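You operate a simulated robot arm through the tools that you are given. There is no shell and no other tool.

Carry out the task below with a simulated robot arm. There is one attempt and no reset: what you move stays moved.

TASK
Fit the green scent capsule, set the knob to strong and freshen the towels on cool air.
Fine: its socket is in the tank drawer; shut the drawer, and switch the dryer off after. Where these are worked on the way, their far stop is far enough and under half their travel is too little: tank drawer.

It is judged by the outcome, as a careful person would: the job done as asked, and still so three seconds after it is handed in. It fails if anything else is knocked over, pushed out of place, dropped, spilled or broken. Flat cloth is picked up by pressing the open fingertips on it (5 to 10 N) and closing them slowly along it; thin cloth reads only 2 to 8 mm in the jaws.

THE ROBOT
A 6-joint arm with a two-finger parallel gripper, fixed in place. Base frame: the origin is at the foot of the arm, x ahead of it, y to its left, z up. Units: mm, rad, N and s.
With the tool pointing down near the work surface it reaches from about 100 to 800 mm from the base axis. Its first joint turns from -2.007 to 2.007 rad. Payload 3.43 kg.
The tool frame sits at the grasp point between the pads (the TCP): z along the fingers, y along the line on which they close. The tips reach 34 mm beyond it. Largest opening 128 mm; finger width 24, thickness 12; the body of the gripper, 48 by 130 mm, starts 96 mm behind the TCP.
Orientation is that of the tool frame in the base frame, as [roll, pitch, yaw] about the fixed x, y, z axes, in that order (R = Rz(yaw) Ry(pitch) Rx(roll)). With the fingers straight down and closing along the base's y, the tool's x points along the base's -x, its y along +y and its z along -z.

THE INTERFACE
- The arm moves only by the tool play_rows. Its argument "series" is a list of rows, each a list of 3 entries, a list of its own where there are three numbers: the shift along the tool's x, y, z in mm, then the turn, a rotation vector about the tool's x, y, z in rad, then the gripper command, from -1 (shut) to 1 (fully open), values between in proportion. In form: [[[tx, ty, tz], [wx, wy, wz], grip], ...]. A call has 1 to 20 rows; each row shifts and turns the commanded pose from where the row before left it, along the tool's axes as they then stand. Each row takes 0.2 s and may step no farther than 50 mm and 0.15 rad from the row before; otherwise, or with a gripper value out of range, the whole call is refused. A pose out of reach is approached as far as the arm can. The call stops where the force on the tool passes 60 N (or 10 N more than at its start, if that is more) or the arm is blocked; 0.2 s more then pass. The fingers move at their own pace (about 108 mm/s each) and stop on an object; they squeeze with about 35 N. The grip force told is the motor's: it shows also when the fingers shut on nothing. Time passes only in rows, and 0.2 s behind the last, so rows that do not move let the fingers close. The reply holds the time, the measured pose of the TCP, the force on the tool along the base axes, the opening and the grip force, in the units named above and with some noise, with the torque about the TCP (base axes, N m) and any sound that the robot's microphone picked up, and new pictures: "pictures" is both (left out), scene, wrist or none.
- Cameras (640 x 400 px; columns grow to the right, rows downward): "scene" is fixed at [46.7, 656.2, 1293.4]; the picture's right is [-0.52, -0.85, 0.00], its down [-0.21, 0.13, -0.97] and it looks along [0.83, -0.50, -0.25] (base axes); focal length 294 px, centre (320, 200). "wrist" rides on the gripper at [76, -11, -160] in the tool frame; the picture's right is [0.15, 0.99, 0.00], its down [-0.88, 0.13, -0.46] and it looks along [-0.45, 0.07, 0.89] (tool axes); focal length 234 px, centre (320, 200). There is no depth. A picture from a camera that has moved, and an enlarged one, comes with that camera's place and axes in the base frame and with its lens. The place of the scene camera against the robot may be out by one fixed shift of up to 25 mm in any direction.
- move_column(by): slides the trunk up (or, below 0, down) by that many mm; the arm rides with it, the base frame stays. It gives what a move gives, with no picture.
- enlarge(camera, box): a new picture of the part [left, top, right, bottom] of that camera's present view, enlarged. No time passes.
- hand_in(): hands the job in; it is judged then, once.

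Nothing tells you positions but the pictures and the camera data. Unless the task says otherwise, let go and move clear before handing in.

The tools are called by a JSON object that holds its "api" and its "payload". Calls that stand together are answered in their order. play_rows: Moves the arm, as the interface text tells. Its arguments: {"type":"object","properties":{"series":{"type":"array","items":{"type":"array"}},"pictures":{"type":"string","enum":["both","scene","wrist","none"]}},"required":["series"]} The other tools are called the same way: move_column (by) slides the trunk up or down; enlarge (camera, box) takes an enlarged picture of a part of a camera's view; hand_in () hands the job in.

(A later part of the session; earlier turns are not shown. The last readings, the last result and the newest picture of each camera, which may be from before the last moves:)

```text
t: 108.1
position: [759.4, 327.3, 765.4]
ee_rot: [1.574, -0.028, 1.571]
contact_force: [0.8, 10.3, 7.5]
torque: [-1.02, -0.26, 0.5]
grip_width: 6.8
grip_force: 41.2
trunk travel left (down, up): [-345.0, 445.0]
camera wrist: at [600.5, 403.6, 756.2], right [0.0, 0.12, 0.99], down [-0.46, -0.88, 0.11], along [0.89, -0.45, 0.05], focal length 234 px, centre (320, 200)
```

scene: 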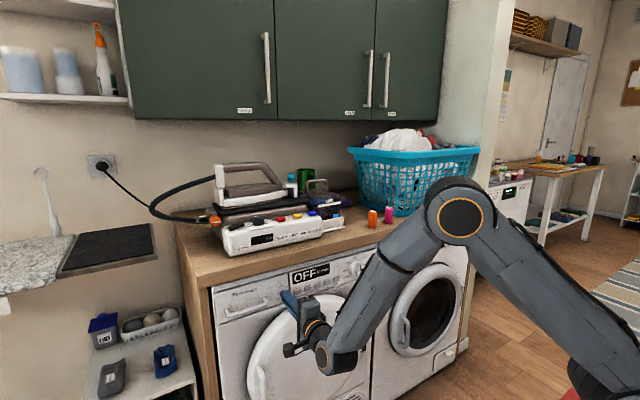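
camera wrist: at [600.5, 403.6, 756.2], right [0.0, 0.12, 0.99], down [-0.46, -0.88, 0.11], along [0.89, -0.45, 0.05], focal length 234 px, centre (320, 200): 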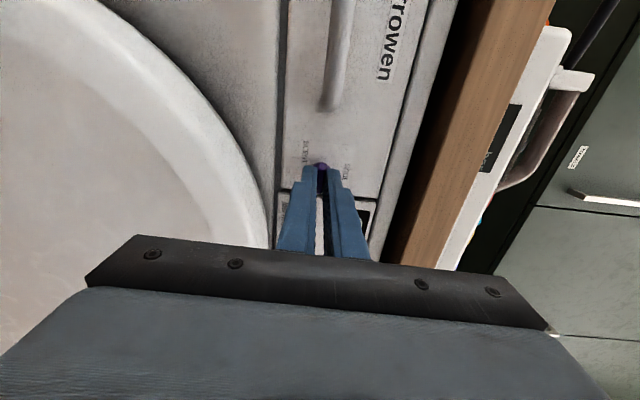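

Torque about the turning axis is rising (−1.0 N·m at ~92°). I'll advance a bit to see whether it's a detent or a stop.

{"api": "play_rows", "payload": {"series": [[[0, 0, 0], [0, 0, 0.05], -1], [[0, 0, 0], [0, 0, 0.0], -1], [[0, 0, 0], [0, 0, 0], -1]], "pictures": "none"}}

{"api": "play_rows", "payload": {"series": [[[0, 0, 0], [0, 0, 0.05], -1], [[0, 0, 0], [0, 0, 0.05], -1], [[0, 0, 0], [0, 0, 0], -1]], "pictures": "wrist"}}

{"api": "enlarge", "payload": {"camera": "wrist", "box": [256, 120, 384, 200]}}

{"api": "enlarge", "payload": {"camera": "scene", "box": [240, 260, 336, 320]}}

```text
t: 108.9
position: [760.4, 327.3, 764.9]
ee_rot: [1.577, -0.078, 1.568]
contact_force: [-0.4, 8.4, 9.4]
torque: [-1.01, -0.31, 0.29]
grip_width: 7.9
grip_force: 41.8
trunk travel left (down, up): [-345.0, 445.0]
```

```text
t: 109.7
position: [759.7, 326.4, 765.1]
ee_rot: [1.575, -0.177, 1.567]
contact_force: [-0.3, 6.3, 9.2]
torque: [-1.04, -0.54, 0.33]
grip_width: 10.1
grip_force: 43.6
trunk travel left (down, up): [-345.0, 445.0]
camera wrist: at [600.8, 403.7, 767.7], right [0.0, -0.03, 1.0], down [-0.46, -0.89, -0.03], along [0.89, -0.46, -0.02], focal length 234 px, centre (320, 200)
```

wrist: 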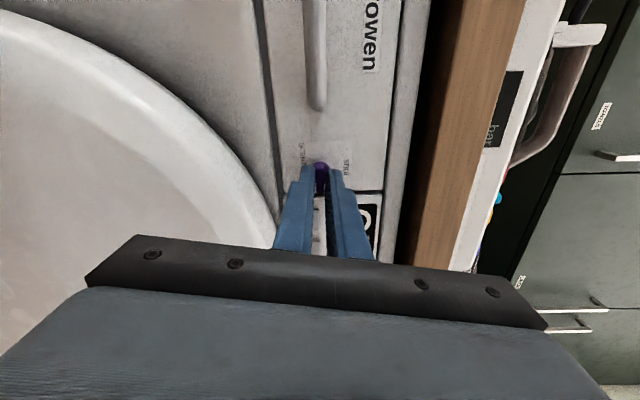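

```text
5.00 times, centred on (320, 160) of wrist
camera zoom: at [600.8, 403.7, 767.7], right [0.0, -0.03, 1.0], down [-0.46, -0.89, -0.03], along [0.89, -0.46, -0.02], focal length 1171 px, centre (320, 400)
```

zoom: 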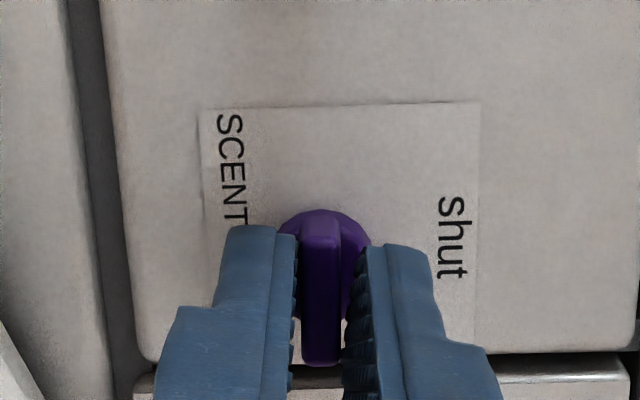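

```text
6.67 times, centred on (288, 290) of scene
camera zoom: at [46.7, 656.2, 1293.4], right [-0.52, -0.85, 0.0], down [-0.21, 0.13, -0.97], along [0.83, -0.5, -0.25], focal length 1957 px, centre (533, -400)
```

zoom: 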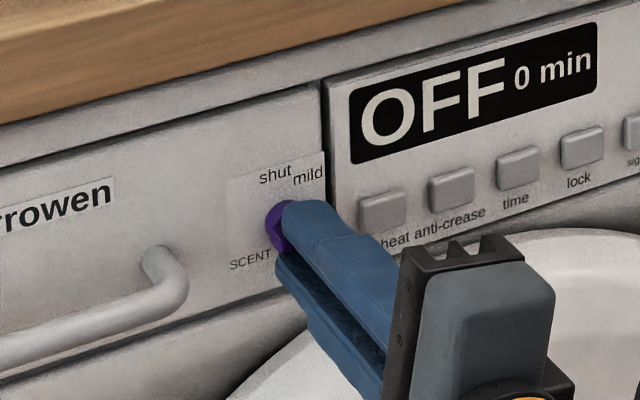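

The knob has stopped turning (jaws are being pried open), apparently at its end stop near 90°. I'll rotate back slightly, release, and look.

{"api": "play_rows", "payload": {"series": [[[0, 0, 0], [0, 0, -0.08], -1], [[0, 0, 0], [0, 0, -0.06], -1], [[0, 0, 0], [0, 0, 0], -0.8], [[0, 0, 0], [0, 0, 0], -0.5], [[0, 0, 0], [0, 0, 0], -0.5], [[0, 0, -20], [0, 0, 0], -0.5], [[0, 0, -30], [0, 0, 0], -0.5], [[0, 0, -30], [0, 0, 0], -0.2], [[0, 0, -30], [0, 0, 0], 0.2], [[0, 0, 0], [0, 0, 0], 0.4]], "pictures": "both"}}

{"api": "enlarge", "payload": {"camera": "wrist", "box": [256, 120, 384, 200]}}

{"api": "enlarge", "payload": {"camera": "scene", "box": [240, 260, 336, 320]}}

```text
t: 111.9
position: [649.7, 324.9, 766.0]
ee_rot: [1.577, -0.04, 1.568]
contact_force: [0.4, -0.5, 0.5]
torque: [-0.04, 0.02, 0.01]
grip_width: 89.5
grip_force: 0.0
trunk travel left (down, up): [-345.0, 445.0]
camera wrist: at [490.7, 402.6, 757.4], right [0.01, 0.11, 0.99], down [-0.46, -0.88, 0.1], along [0.89, -0.46, 0.04], focal length 234 px, centre (320, 200)
```

scene: 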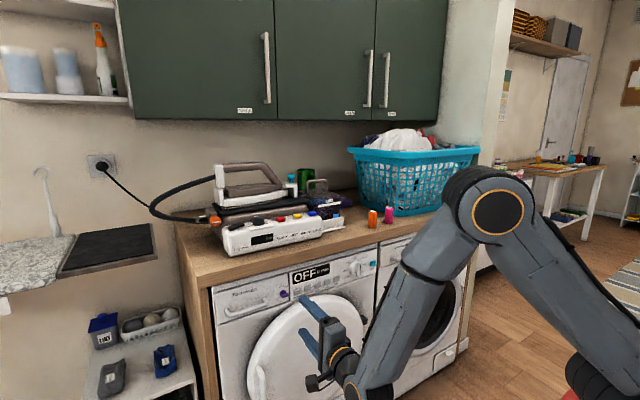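
wrist: 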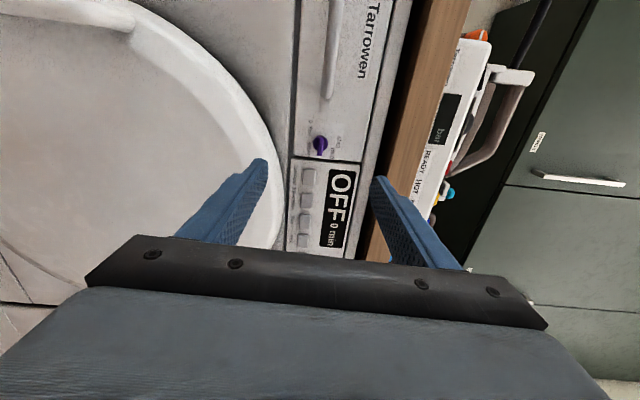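

```text
5.00 times, centred on (320, 160) of wrist
camera zoom: at [490.7, 402.6, 757.4], right [0.01, 0.11, 0.99], down [-0.46, -0.88, 0.1], along [0.89, -0.46, 0.04], focal length 1171 px, centre (320, 400)
```

zoom: 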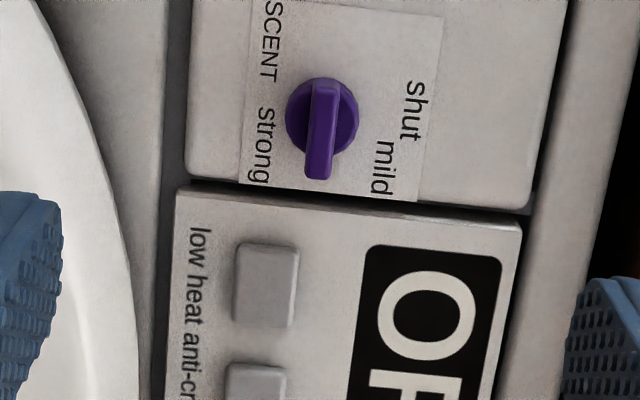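

```text
6.67 times, centred on (288, 290) of scene
camera zoom: at [46.7, 656.2, 1293.4], right [-0.52, -0.85, 0.0], down [-0.21, 0.13, -0.97], along [0.83, -0.5, -0.25], focal length 1957 px, centre (533, -400)
```

zoom: 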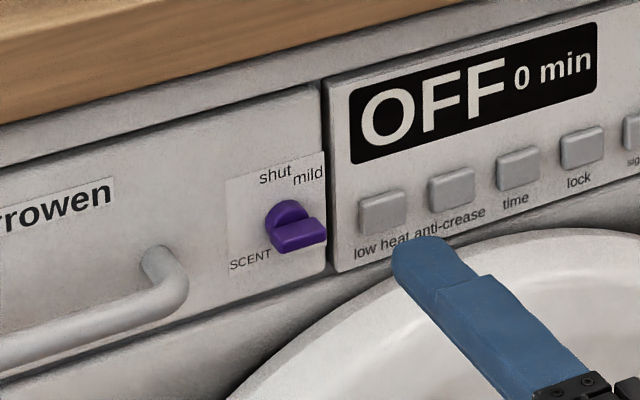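

The bar is now horizontal, pointing right, between "mild" and "strong" labels. I'll look at it square-on before deciding whether that was really the stop.

{"api": "play_rows", "payload": {"series": [[[40, 0, -20], [0, -0.15, 0], 0.4], [[40, 0, -20], [0, -0.15, 0], 0.4], [[30, 0, 0], [0, -0.15, 0], 0.4], [[0, 0, 0], [0, 0, 0], 0.4]], "pictures": "wrist"}}

```text
t: 112.9
position: [625.2, 439.5, 769.0]
ee_rot: [1.592, -0.03, 1.117]
contact_force: [-0.3, -0.1, 0.1]
torque: [-0.02, 0.02, -0.01]
grip_width: 89.9
grip_force: 0.1
trunk travel left (down, up): [-345.0, 445.0]
camera wrist: at [515.5, 576.7, 763.2], right [0.07, 0.09, 0.99], down [-0.79, -0.6, 0.11], along [0.6, -0.8, 0.03], focal length 234 px, centre (320, 200)
```

wrist: 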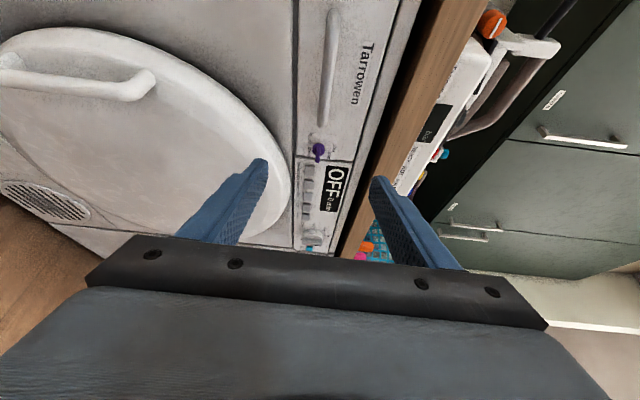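

{"api": "play_rows", "payload": {"series": [[[-36, 0, 0], [0, 0.15, 0], 0.4], [[-36, 0, 0], [0, 0.15, 0], 0.4], [[-36, 0, 0], [0, 0.15, 0], 0.4], [[0, 0, 0], [0, 0.15, 0], 0.4], [[0, 0, 0], [0, 0.15, 0], 0.4], [[0, 0, 0], [0, 0.1, 0], 0.4], [[0, 0, 0], [0, 0, 0], 0.4]], "pictures": "wrist"}}

{"api": "enlarge", "payload": {"camera": "wrist", "box": [240, 120, 400, 220]}}

```text
t: 114.5
position: [592.5, 335.3, 765.9]
ee_rot: [1.563, -0.036, 1.97]
contact_force: [0.8, -0.3, 0.0]
torque: [0.0, 0.04, -0.02]
grip_width: 89.5
grip_force: 0.1
trunk travel left (down, up): [-345.0, 445.0]
camera wrist: at [416.7, 344.1, 755.5], right [-0.05, 0.1, 0.99], down [-0.08, -0.99, 0.09], along [1.0, -0.07, 0.06], focal length 234 px, centre (320, 200)
```

wrist: 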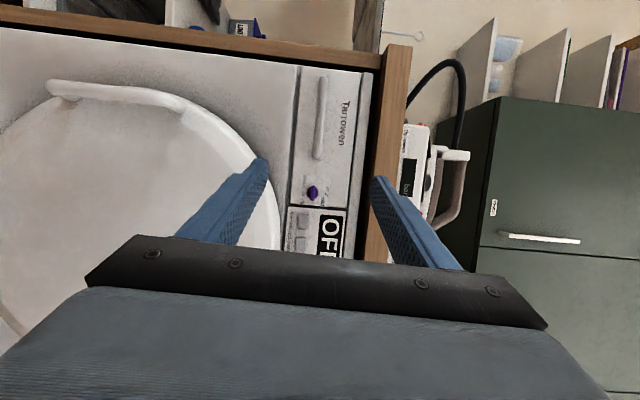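

```text
4.00 times, centred on (320, 170) of wrist
camera zoom: at [416.7, 344.1, 755.5], right [-0.05, 0.1, 0.99], down [-0.08, -0.99, 0.09], along [1.0, -0.07, 0.06], focal length 937 px, centre (320, 320)
```

zoom: 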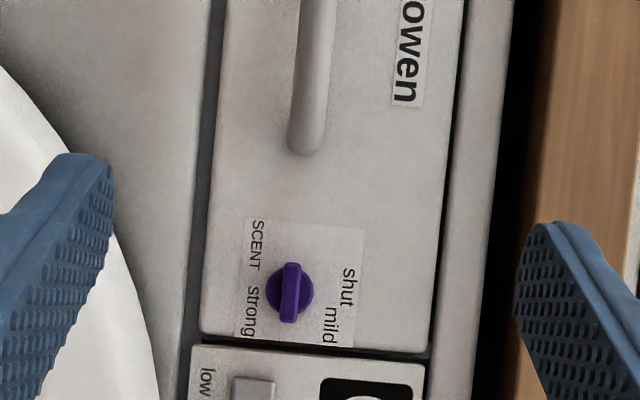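

{"api": "enlarge", "payload": {"camera": "wrist", "box": [288, 168, 344, 210]}}

```text
9.52 times, centred on (316, 189) of wrist
camera zoom: at [416.7, 344.1, 755.5], right [-0.05, 0.1, 0.99], down [-0.08, -0.99, 0.09], along [1.0, -0.07, 0.06], focal length 2230 px, centre (358, 305)
```

zoom: 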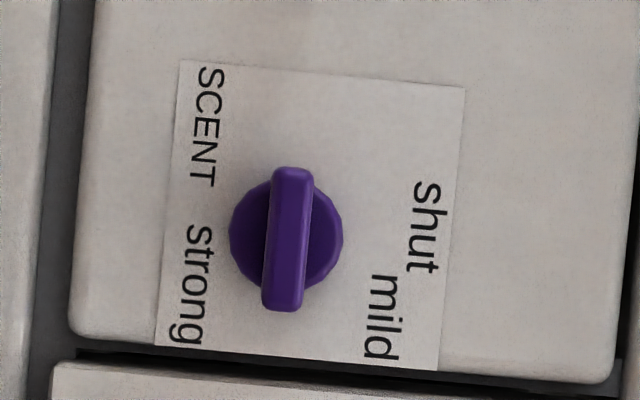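

Square-on, the bar points exactly right (~90°), at its end stop, past "mild" and at the last position, which is "strong" (its label was simply placed under the bar's end for lack of room). Next, the program dial: I'll straighten the tool, move right and roll camera-up.

{"api": "play_rows", "payload": {"series": [[[0, 0, 0], [0, -0.14, 0], 0], [[0, 0, 0], [0, -0.13, 0.04], 0], [[0, 0, 30], [0, -0.13, 0], 0], [[-30, 0, 30], [0, 0, 0], 0], [[-40, 5, 30], [0, 0, 0], 0], [[-45, 5, 20], [0, 0, 0], 0], [[-45, 0, 0], [0, 0, 0], 0], [[-45, 0, 0], [0, 0, 0], 0], [[-45, 0, 0], [0, -0.05, 0], 0], [[-25, 0, 0], [0, -0.05, 0], 0], [[0, 0, 0], [0, 0, 0], 0]], "pictures": "both"}}

```text
refused: row 5 steps farther than a row can; nothing moved
```

{"api": "play_rows", "payload": {"series": [[[0, 0, 0], [0, -0.14, 0], 0], [[0, 0, 0], [0, -0.13, 0.04], 0], [[0, 0, 30], [0, -0.13, 0], 0], [[-30, 0, 30], [0, 0, 0], 0], [[-35, 5, 30], [0, 0, 0], 0], [[-40, 5, 20], [0, 0, 0], 0], [[-45, 0, 0], [0, 0, 0], 0], [[-45, 0, 0], [0, 0, 0], 0], [[-45, 0, 0], [0, -0.05, 0], 0], [[-35, 0, 0], [0, -0.05, 0], 0], [[0, 0, 0], [0, 0, 0], 0]], "pictures": "both"}}

```text
t: 116.9
position: [701.9, 63.3, 753.2]
ee_rot: [1.591, -0.075, 1.466]
contact_force: [1.0, 0.2, -0.9]
torque: [-0.02, -0.01, -0.02]
grip_width: 63.8
grip_force: 0.1
trunk travel left (down, up): [-345.0, 445.0]
camera wrist: at [550.6, 155.7, 750.9], right [0.03, 0.07, 1.0], down [-0.54, -0.84, 0.07], along [0.84, -0.54, 0.01], focal length 234 px, centre (320, 200)
```

scene: 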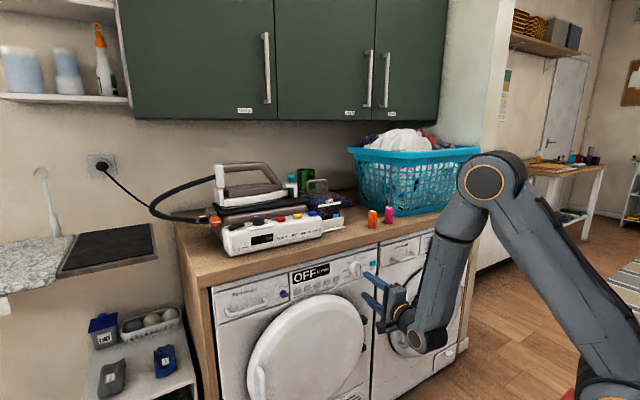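
wrist: 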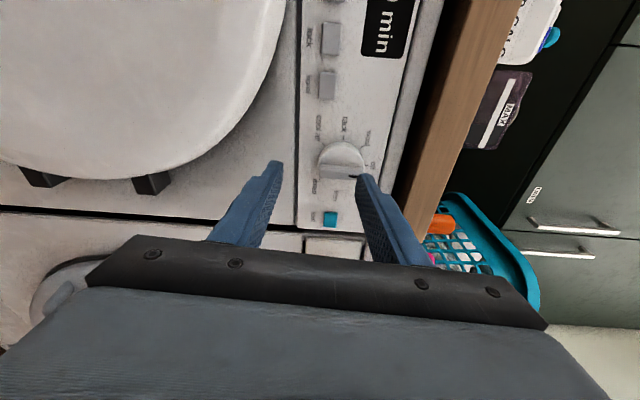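

{"api": "enlarge", "payload": {"camera": "wrist", "box": [260, 90, 420, 190]}}

{"api": "enlarge", "payload": {"camera": "wrist", "box": [280, 180, 408, 260]}}

```text
4.00 times, centred on (340, 140) of wrist
camera zoom: at [550.6, 155.7, 750.9], right [0.03, 0.07, 1.0], down [-0.54, -0.84, 0.07], along [0.84, -0.54, 0.01], focal length 937 px, centre (240, 440)
```

zoom: 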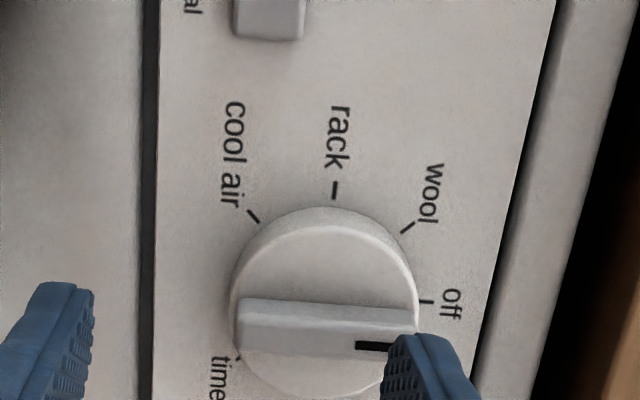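

```text
5.00 times, centred on (344, 220) of wrist
camera zoom: at [550.6, 155.7, 750.9], right [0.03, 0.07, 1.0], down [-0.54, -0.84, 0.07], along [0.84, -0.54, 0.01], focal length 1171 px, centre (200, 100)
```

zoom: 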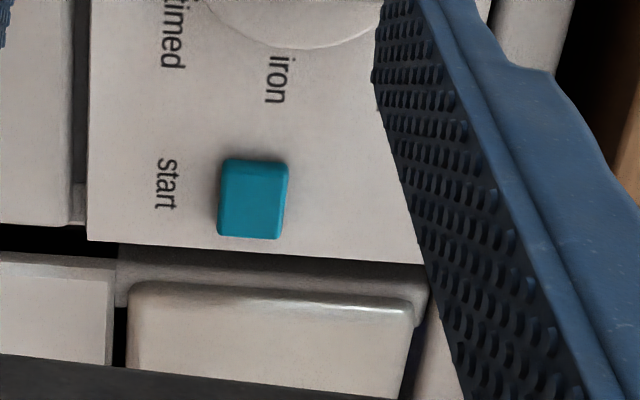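

The dial's pointer is at "off"; its axis is at y≈44.5, z≈774.5, with "cool air" 135° counter-clockwise. I'll align with it and roll camera-up so the fingers straddle the upright bar.

{"api": "play_rows", "payload": {"series": [[[-8.9, 23.7, 0], [0, 0, 0], 0], [[0, 0, 0], [0, 0, 0.1496], 0], [[0, 0, 0], [0, 0, 0.1496], 0], [[0, 0, 0], [0, 0, 0.1496], 0], [[0, 0, 0], [0, 0, 0.1496], 0], [[0, 0, 0], [0, 0, 0.1496], 0], [[0, 0, 0], [0, 0, 0.1496], 0], [[0, 0, 0], [0, 0, 0.1496], 0], [[0, 0, 0], [0, 0, 0.1496], 0], [[0, 0, 0], [0, 0, 0.1496], 0], [[0, 0, 0], [0, 0, 0.1496], 0], [[0, 0, 0], [0, 0, 0], 0]], "pictures": "wrist"}}

{"api": "enlarge", "payload": {"camera": "wrist", "box": [240, 120, 400, 220]}}

```text
t: 119.5
position: [702.5, 58.8, 782.8]
ee_rot: [1.951, -1.508, 1.084]
contact_force: [-0.6, 0.1, -0.4]
torque: [0.01, 0.0, 0.02]
grip_width: 63.8
grip_force: 0.1
out of reach, approached as far as the arm can: row 11
trunk travel left (down, up): [-345.0, 445.0]
camera wrist: at [547.9, 90.3, 860.7], right [-0.1, -0.97, 0.2], down [-0.49, -0.13, -0.86], along [0.86, -0.19, -0.47], focal length 234 px, centre (320, 200)
```

wrist: 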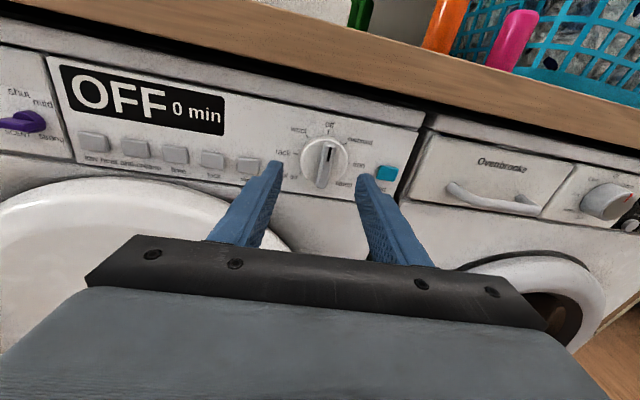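

```text
4.00 times, centred on (320, 170) of wrist
camera zoom: at [547.9, 90.3, 860.7], right [-0.1, -0.97, 0.2], down [-0.49, -0.13, -0.86], along [0.86, -0.19, -0.47], focal length 937 px, centre (320, 320)
```

zoom: 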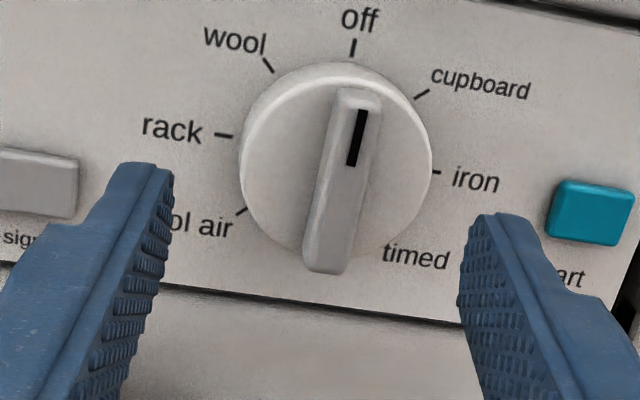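

Good square view: bar upright at "off". I'll narrow the jaws and move in.

{"api": "play_rows", "payload": {"series": [[[-3, 3, 0], [0, 0, 0], -0.44], [[-3, 3.3, 15], [0, 0, 0], -0.44], [[0, 0, 15], [0, 0, 0], -0.44], [[0, 0, 0], [0, 0, 0], -0.44]], "pictures": "wrist"}}

{"api": "enlarge", "payload": {"camera": "wrist", "box": [240, 110, 400, 210]}}

```text
t: 120.5
position: [731.0, 48.7, 776.4]
ee_rot: [1.94, -1.506, 1.099]
contact_force: [0.6, -1.1, -0.3]
torque: [-0.01, 0.0, 0.01]
grip_width: 36.0
grip_force: 0.0
trunk travel left (down, up): [-345.0, 445.0]
camera wrist: at [576.8, 80.3, 854.8], right [-0.1, -0.97, 0.21], down [-0.49, -0.13, -0.86], along [0.86, -0.19, -0.47], focal length 234 px, centre (320, 200)
```

wrist: 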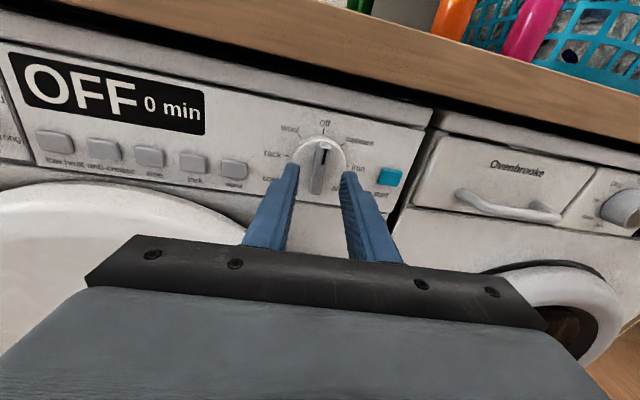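

```text
4.00 times, centred on (320, 160) of wrist
camera zoom: at [576.8, 80.3, 854.8], right [-0.1, -0.97, 0.21], down [-0.49, -0.13, -0.86], along [0.86, -0.19, -0.47], focal length 937 px, centre (320, 360)
```

zoom: 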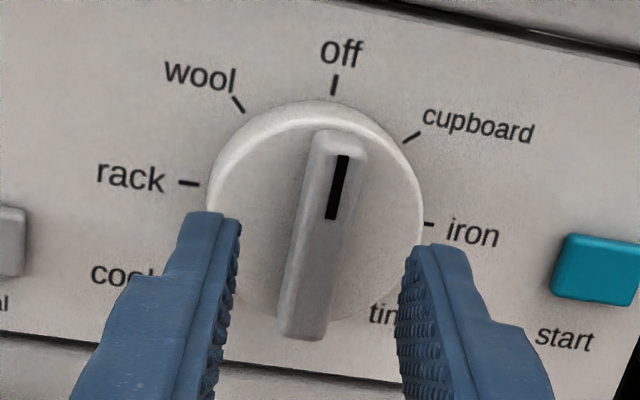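

{"api": "play_rows", "payload": {"series": [[[0, 0, 11], [0, 0, 0], -0.44], [[0, 0, 10], [0, 0, 0], -0.44], [[0, 0, 0], [0, 0, 0], -0.44], [[0, 0, 0], [0, 0, 0], -0.7], [[0, 0, 0], [0, 0, 0], -1], [[0, 0, 0], [0, 0, 0], -1]], "pictures": "wrist"}}

{"api": "enlarge", "payload": {"camera": "wrist", "box": [240, 110, 400, 210]}}

```text
t: 121.9
position: [752.3, 45.8, 775.3]
ee_rot: [1.942, -1.506, 1.095]
contact_force: [0.9, -0.8, -0.1]
torque: [-0.01, 0.04, 0.41]
grip_width: 12.8
grip_force: 44.8
trunk travel left (down, up): [-345.0, 445.0]
camera wrist: at [598.0, 78.2, 853.8], right [-0.1, -0.97, 0.21], down [-0.49, -0.13, -0.86], along [0.86, -0.19, -0.47], focal length 234 px, centre (320, 200)
```

wrist: 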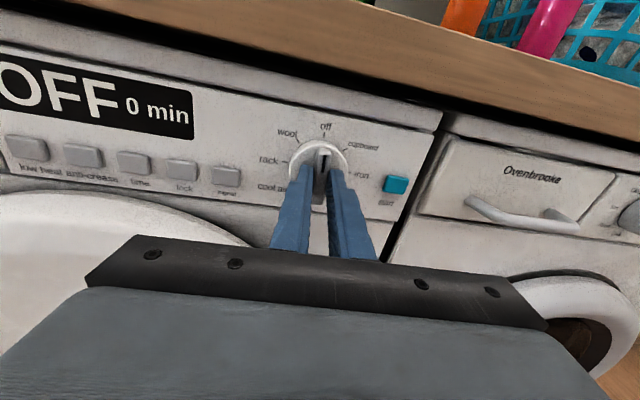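

```text
4.00 times, centred on (320, 160) of wrist
camera zoom: at [598.0, 78.2, 853.8], right [-0.1, -0.97, 0.21], down [-0.49, -0.13, -0.86], along [0.86, -0.19, -0.47], focal length 937 px, centre (320, 360)
```

zoom: 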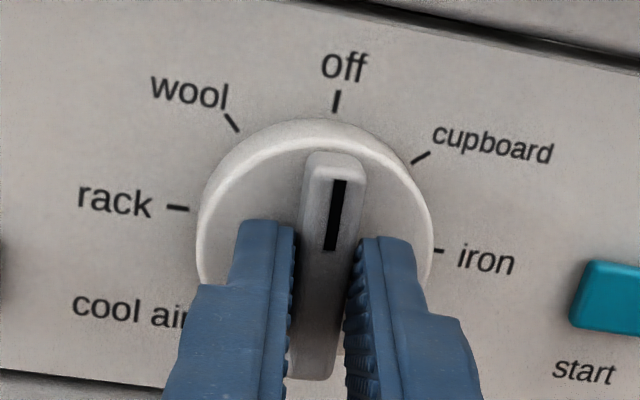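

Bar gripped (12.8 mm). Turning counter-clockwise toward "cool air" in stages.

{"api": "play_rows", "payload": {"series": [[[0, 0, 0], [0, 0, -0.1], -1], [[0, 0, 0], [0, 0, -0.1], -1], [[0, 0, 0], [0, 0, -0.1], -1], [[0, 0, 0], [0, 0, -0.1], -1], [[0, 0, 0], [0, 0, -0.1], -1], [[0, 0, 0], [0, 0, -0.1], -1], [[0, 0, 0], [0, 0, -0.1], -1], [[0, 0, 0], [0, 0, 0], -1]], "pictures": "scene"}}

{"api": "enlarge", "payload": {"camera": "scene", "box": [280, 240, 400, 315]}}

{"api": "play_rows", "payload": {"series": [[[0, 0, 0], [0, 0, -0.1], -1], [[0, 0, 0], [0, 0, -0.1], -1], [[0, 0, 0], [0, 0, -0.1], -1], [[0, 0, 0], [0, 0, -0.1], -1], [[0, 0, 0], [0, 0, -0.1], -1], [[0, 0, 0], [0, 0, -0.1], -1], [[0, 0, 0], [0, 0, -0.1], -1], [[0, 0, 0], [0, 0, -0.1], -1], [[0, 0, 0], [0, 0, 0], -1]], "pictures": "both"}}

{"api": "enlarge", "payload": {"camera": "scene", "box": [280, 240, 400, 315]}}

```text
t: 123.7
position: [751.8, 46.0, 776.2]
ee_rot: [1.604, -0.809, 1.441]
contact_force: [-8.1, -5.5, 3.8]
torque: [-0.04, 0.01, 0.38]
grip_width: 12.3
grip_force: 44.9
trunk travel left (down, up): [-345.0, 445.0]
```

scene: 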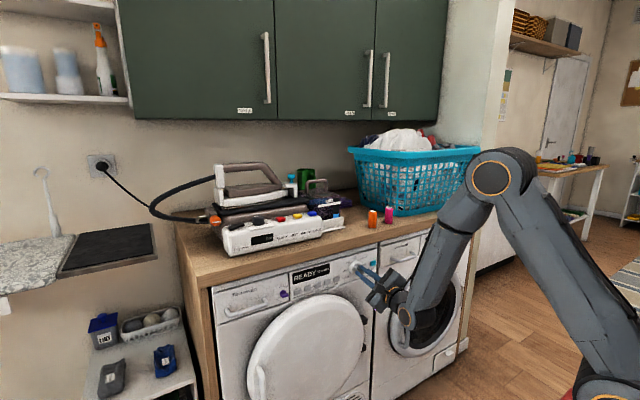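

```text
5.33 times, centred on (340, 278) of scene
camera zoom: at [46.7, 656.2, 1293.4], right [-0.52, -0.85, 0.0], down [-0.21, 0.13, -0.97], along [0.83, -0.5, -0.25], focal length 1566 px, centre (213, -213)
```

zoom: 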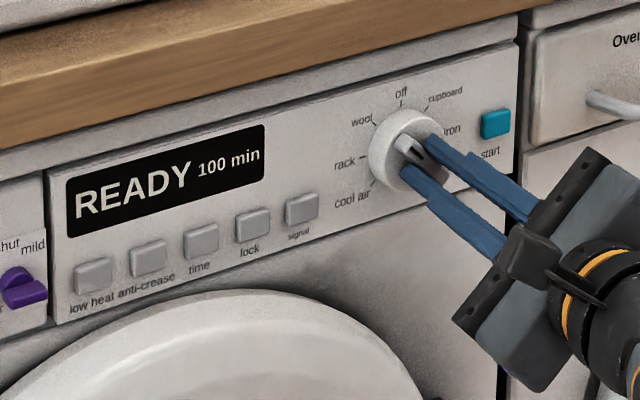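

```text
t: 125.7
position: [752.6, 46.2, 776.5]
ee_rot: [1.595, -0.01, 1.464]
contact_force: [-8.2, -10.3, 8.7]
torque: [-0.05, -0.71, -1.27]
grip_width: 11.8
grip_force: 45.1
trunk travel left (down, up): [-345.0, 445.0]
camera wrist: at [602.2, 137.7, 769.1], right [0.04, 0.13, 0.99], down [-0.54, -0.83, 0.13], along [0.84, -0.54, 0.04], focal length 234 px, centre (320, 200)
```

scene: 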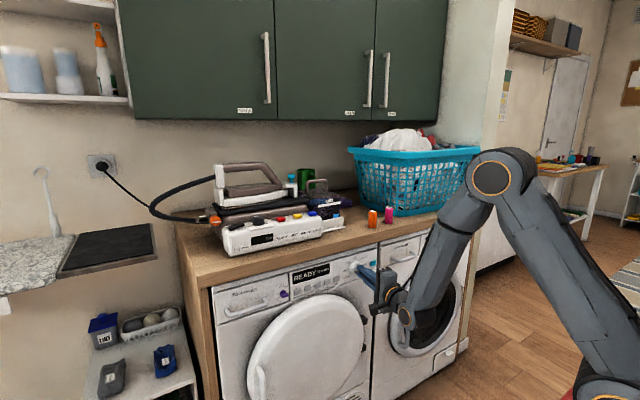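
wrist: 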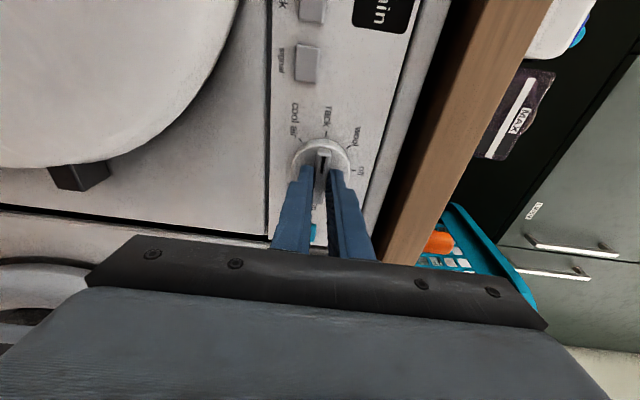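

```text
5.33 times, centred on (340, 278) of scene
camera zoom: at [46.7, 656.2, 1293.4], right [-0.52, -0.85, 0.0], down [-0.21, 0.13, -0.97], along [0.83, -0.5, -0.25], focal length 1566 px, centre (213, -213)
```

zoom: 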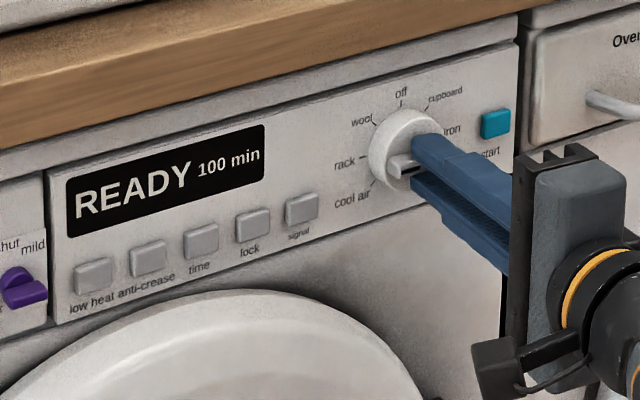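

Display shows READY, 100 min at "rack". Continuing the last 45° to "cool air".

{"api": "play_rows", "payload": {"series": [[[0, 0, 0], [0, 0, -0.1], -1], [[0, 0, 0], [0, 0, -0.1], -1], [[0, 0, 0], [0, 0, -0.1], -1], [[0, 0, 0], [0, 0, -0.1], -1], [[0, 0, 0], [0, 0, -0.1], -1], [[0, 0, 0], [0, 0, -0.1], -1], [[0, 0, 0], [0, 0, -0.1], -1], [[0, 0, 0], [0, 0, -0.07], -1], [[0, 0, 0], [0, 0, 0], -1]], "pictures": "both"}}

{"api": "enlarge", "payload": {"camera": "scene", "box": [280, 240, 400, 315]}}

{"api": "enlarge", "payload": {"camera": "wrist", "box": [256, 110, 416, 210]}}

```text
t: 127.7
position: [753.4, 46.6, 776.8]
ee_rot: [1.599, 0.759, 1.487]
contact_force: [6.4, -9.1, 16.5]
torque: [-0.06, -1.0, -0.12]
grip_width: 12.9
grip_force: 45.2
trunk travel left (down, up): [-345.0, 445.0]
camera wrist: at [598.1, 109.6, 719.3], right [0.1, 0.78, 0.62], down [-0.5, -0.5, 0.71], along [0.86, -0.37, 0.34], focal length 234 px, centre (320, 200)
```

scene: 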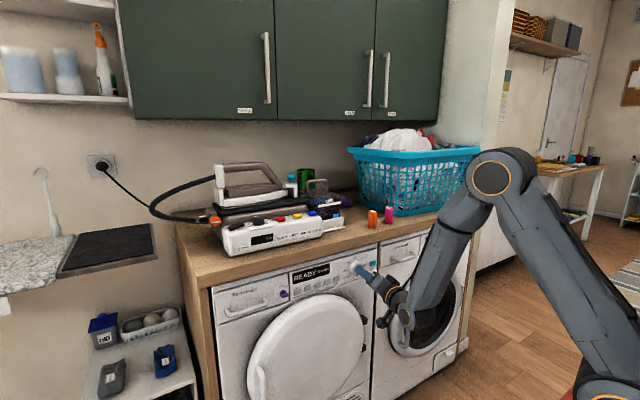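
wrist: 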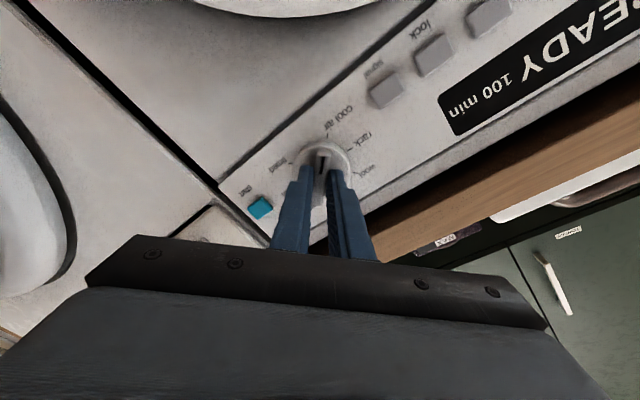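

```text
5.33 times, centred on (340, 278) of scene
camera zoom: at [46.7, 656.2, 1293.4], right [-0.52, -0.85, 0.0], down [-0.21, 0.13, -0.97], along [0.83, -0.5, -0.25], focal length 1566 px, centre (213, -213)
```

zoom: 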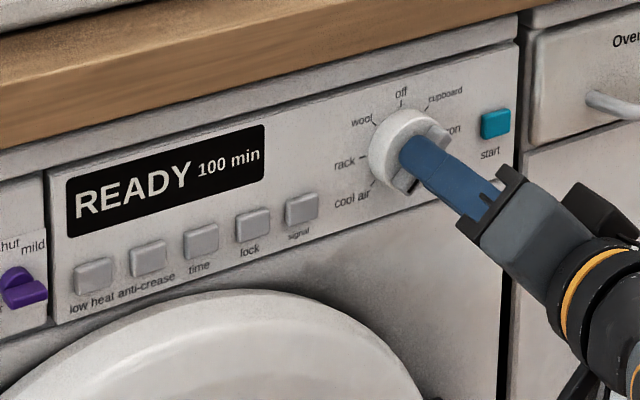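

```text
4.00 times, centred on (336, 160) of wrist
camera zoom: at [598.1, 109.6, 719.3], right [0.1, 0.78, 0.62], down [-0.5, -0.5, 0.71], along [0.86, -0.37, 0.34], focal length 937 px, centre (256, 360)
```

zoom: 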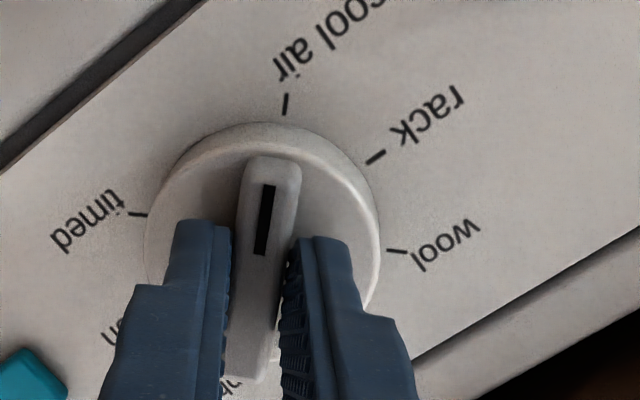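

The pointer mark lines up with the "cool air" tick. Releasing and backing off to verify.

{"api": "play_rows", "payload": {"series": [[[0, 0, 0], [0, 0, 0], -0.8], [[0, 0, 0], [0, 0, 0], -0.5], [[0, 0, 0], [0, 0, 0], -0.44], [[0, 0, -10], [0, 0, 0], -0.44], [[0, 0, -20], [0, 0, 0], -0.44], [[0, 0, -20], [0, 0, 0], -0.44], [[0, 0, 0], [0, 0, 0], -0.44]], "pictures": "both"}}

{"api": "enlarge", "payload": {"camera": "wrist", "box": [256, 90, 416, 190]}}

{"api": "enlarge", "payload": {"camera": "scene", "box": [280, 240, 400, 315]}}

```text
t: 129.3
position: [703.5, 50.1, 776.7]
ee_rot: [1.603, 0.759, 1.487]
contact_force: [0.3, -0.7, -0.5]
torque: [0.0, 0.03, 0.01]
grip_width: 35.7
grip_force: 0.1
trunk travel left (down, up): [-345.0, 445.0]
camera wrist: at [548.1, 114.3, 720.2], right [0.1, 0.78, 0.62], down [-0.49, -0.5, 0.71], along [0.86, -0.37, 0.34], focal length 234 px, centre (320, 200)
```

scene: 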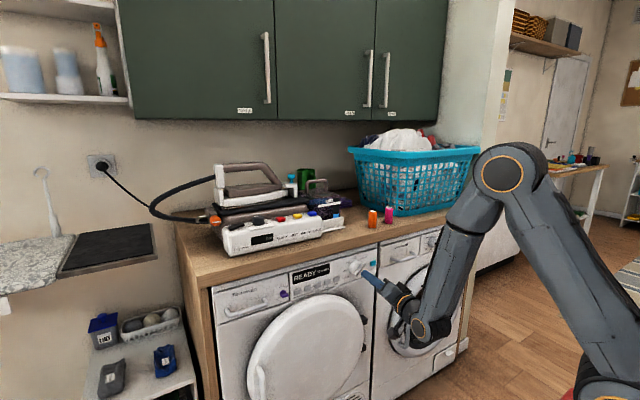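
wrist: 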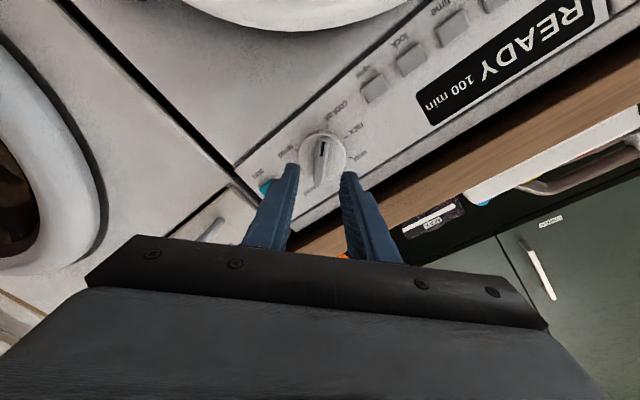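

```text
4.00 times, centred on (336, 140) of wrist
camera zoom: at [548.1, 114.3, 720.2], right [0.1, 0.78, 0.62], down [-0.49, -0.5, 0.71], along [0.86, -0.37, 0.34], focal length 937 px, centre (256, 440)
```

zoom: 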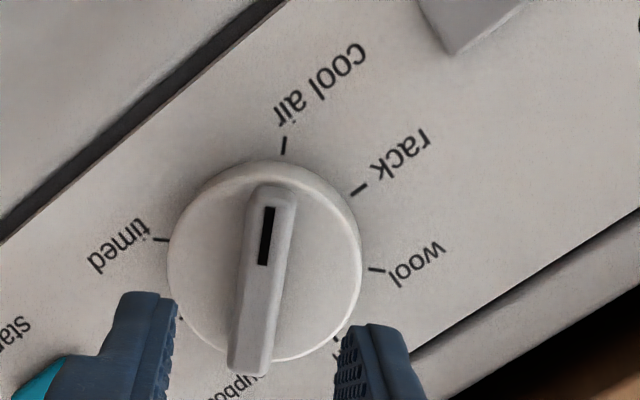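

```text
5.33 times, centred on (340, 278) of scene
camera zoom: at [46.7, 656.2, 1293.4], right [-0.52, -0.85, 0.0], down [-0.21, 0.13, -0.97], along [0.83, -0.5, -0.25], focal length 1566 px, centre (213, -213)
```

zoom: 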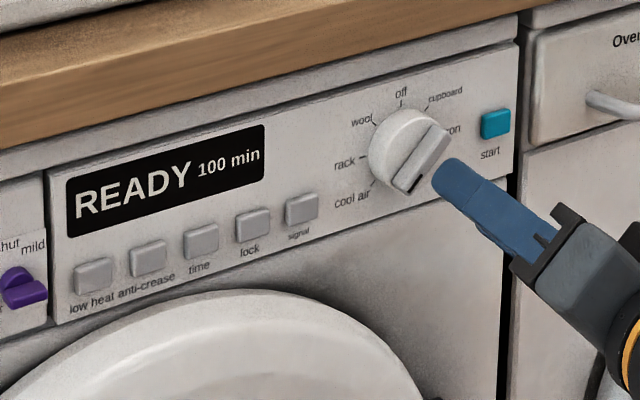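

Dial is at "cool air" and the display shows READY. Next: press the teal start button at about (800, −36, 770) with closed fingertips.

{"api": "play_rows", "payload": {"series": [[[0, 0, 0], [0, 0, 0.127], -0.7], [[0, 0, 0], [0, 0, 0.127], -1], [[0, 0, 0], [0, 0, 0.127], -1], [[0, 0, 0], [0, 0, 0.127], -1], [[0, 0, 0], [0, 0, 0.127], -1], [[0, 0, 0], [0, 0, 0.125], -1], [[-25, -2, 0], [0, -0.05, 0], -1], [[-25, -2, 0], [0, -0.05, 0], -1], [[-20, -2, 0], [0, -0.02, 0], -1], [[0, 0, 0], [0, 0, 0], -1]], "pictures": "both"}}

{"api": "enlarge", "payload": {"camera": "wrist", "box": [240, 100, 400, 200]}}

```text
t: 131.5
position: [690.7, -17.8, 771.1]
ee_rot: [1.596, 0.003, 1.346]
contact_force: [0.4, -0.1, -0.5]
torque: [0.04, 0.02, -0.01]
grip_width: 0.0
grip_force: 32.9
trunk travel left (down, up): [-345.0, 445.0]
camera wrist: at [553.1, 91.4, 762.5], right [0.06, 0.14, 0.99], down [-0.64, -0.76, 0.14], along [0.77, -0.64, 0.05], focal length 234 px, centre (320, 200)
```

scene: 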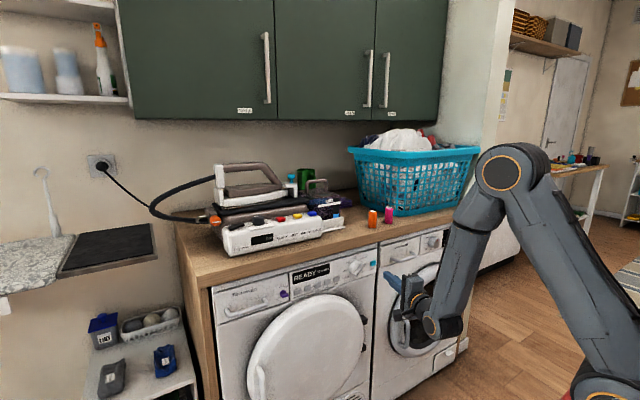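
wrist: 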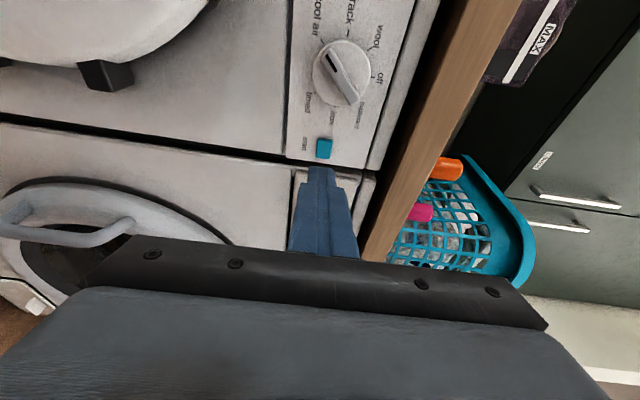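

```text
4.00 times, centred on (320, 150) of wrist
camera zoom: at [553.1, 91.4, 762.5], right [0.06, 0.14, 0.99], down [-0.64, -0.76, 0.14], along [0.77, -0.64, 0.05], focal length 937 px, centre (320, 400)
```

zoom: 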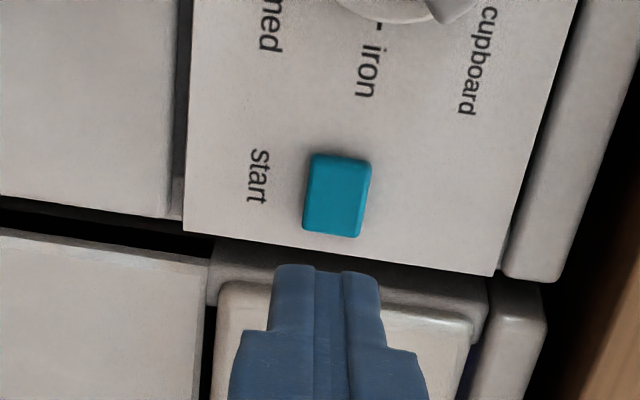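

{"api": "play_rows", "payload": {"series": [[[6.8, 3.7, 15], [0, 0, 0], -1], [[0, 0, 20], [0, 0, 0], -1], [[0, 0, 20], [0, 0, 0], -1], [[0, 0, 8], [0, 0, 0], -1], [[0, 0, 0], [0, 0, 0], -1]], "pictures": "wrist"}}

{"api": "enlarge", "payload": {"camera": "wrist", "box": [240, 110, 400, 210]}}

```text
t: 132.7
position: [755.2, -25.2, 774.3]
ee_rot: [1.594, 0.002, 1.346]
contact_force: [-0.3, 0.2, 0.2]
torque: [-0.01, -0.04, 0.01]
grip_width: 0.0
grip_force: 32.9
trunk travel left (down, up): [-345.0, 445.0]
camera wrist: at [616.9, 83.8, 764.9], right [0.06, 0.14, 0.99], down [-0.64, -0.76, 0.14], along [0.77, -0.64, 0.05], focal length 234 px, centre (320, 200)
```

wrist: 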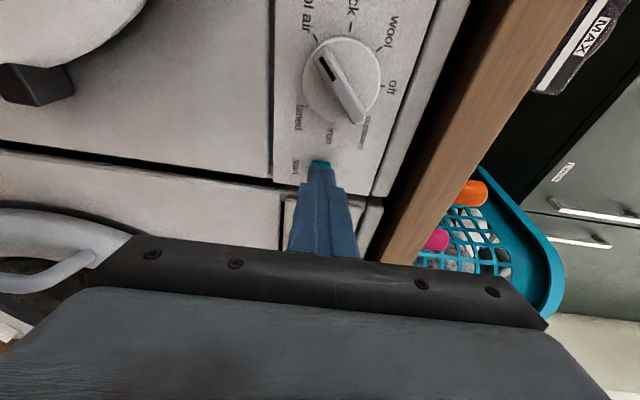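

```text
4.00 times, centred on (320, 160) of wrist
camera zoom: at [616.9, 83.8, 764.9], right [0.06, 0.14, 0.99], down [-0.64, -0.76, 0.14], along [0.77, -0.64, 0.05], focal length 937 px, centre (320, 360)
```

zoom: 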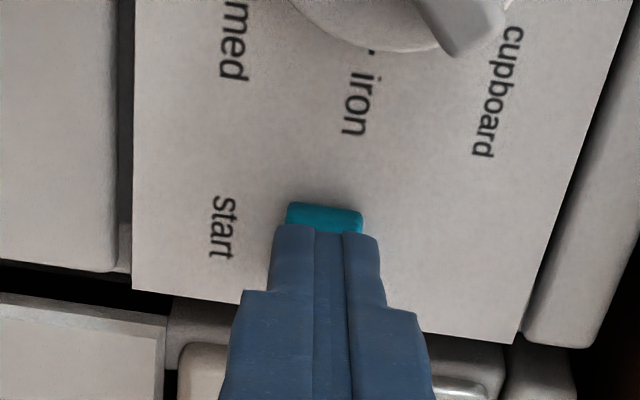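

Tip is lined up with the start button. Pressing in small steps.

{"api": "play_rows", "payload": {"series": [[[0, 0, 5], [0, 0, 0], -1], [[0, 0, 3], [0, 0, 0], -1], [[0, 0, 0], [0, 0, 0], -1]], "pictures": "none"}}

{"api": "play_rows", "payload": {"series": [[[0, 0, 2], [0, 0, 0], -1], [[0, 0, 2], [0, 0, 0], -1], [[0, 0, 0], [0, 0, 0], -1]], "pictures": "scene"}}

{"api": "enlarge", "payload": {"camera": "scene", "box": [280, 240, 400, 315]}}

```text
t: 133.5
position: [762.3, -26.9, 773.7]
ee_rot: [1.594, 0.002, 1.346]
contact_force: [0.6, 0.3, -0.3]
torque: [0.03, 0.0, -0.01]
grip_width: 0.1
grip_force: 33.4
trunk travel left (down, up): [-345.0, 445.0]
```

```text
t: 134.3
position: [766.4, -28.7, 772.5]
ee_rot: [1.594, 0.001, 1.346]
contact_force: [-2.1, 0.0, 0.3]
torque: [0.02, 0.01, 0.01]
grip_width: 0.0
grip_force: 33.3
trunk travel left (down, up): [-345.0, 445.0]
```

scene: 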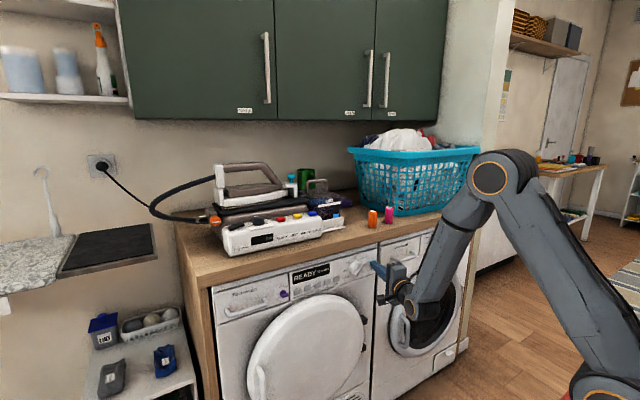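

```text
5.33 times, centred on (340, 278) of scene
camera zoom: at [46.7, 656.2, 1293.4], right [-0.52, -0.85, 0.0], down [-0.21, 0.13, -0.97], along [0.83, -0.5, -0.25], focal length 1566 px, centre (213, -213)
```

zoom: 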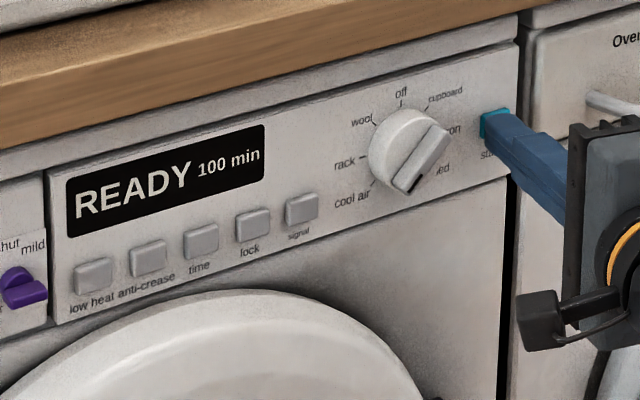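

{"api": "play_rows", "payload": {"series": [[[0, 0, 1.5], [0, 0, 0], -1], [[0, 0, 1.5], [0, 0, 0], -1], [[0, 0, 0], [0, 0, 0], -1]], "pictures": "scene"}}

{"api": "enlarge", "payload": {"camera": "scene", "box": [280, 240, 400, 315]}}

```text
t: 135.1
position: [770.1, -27.8, 772.5]
ee_rot: [1.595, 0.0, 1.346]
contact_force: [-5.2, 4.1, -0.1]
torque: [-0.04, -0.02, 0.13]
grip_width: 0.0
grip_force: 33.2
trunk travel left (down, up): [-345.0, 445.0]
heard: click
```

scene: 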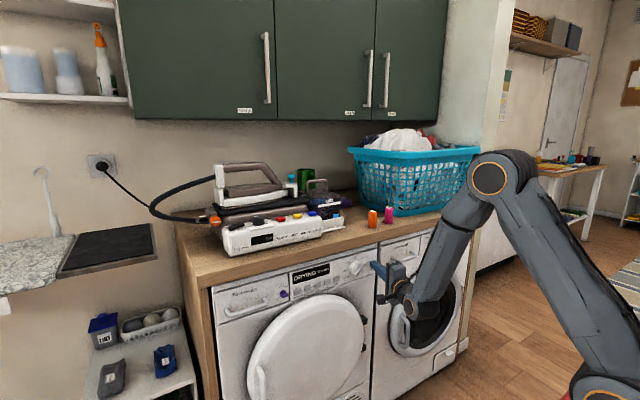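

```text
5.33 times, centred on (340, 278) of scene
camera zoom: at [46.7, 656.2, 1293.4], right [-0.52, -0.85, 0.0], down [-0.21, 0.13, -0.97], along [0.83, -0.5, -0.25], focal length 1566 px, centre (213, -213)
```

zoom: 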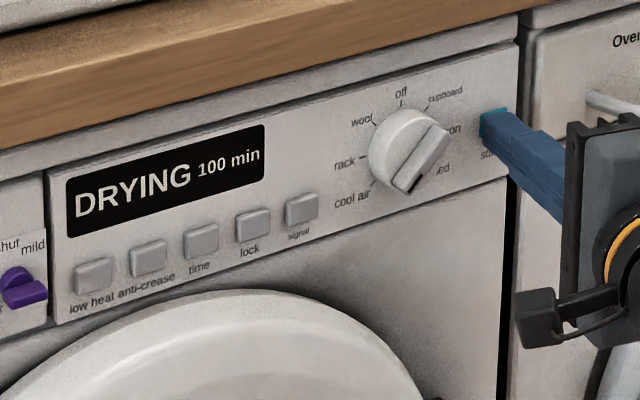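

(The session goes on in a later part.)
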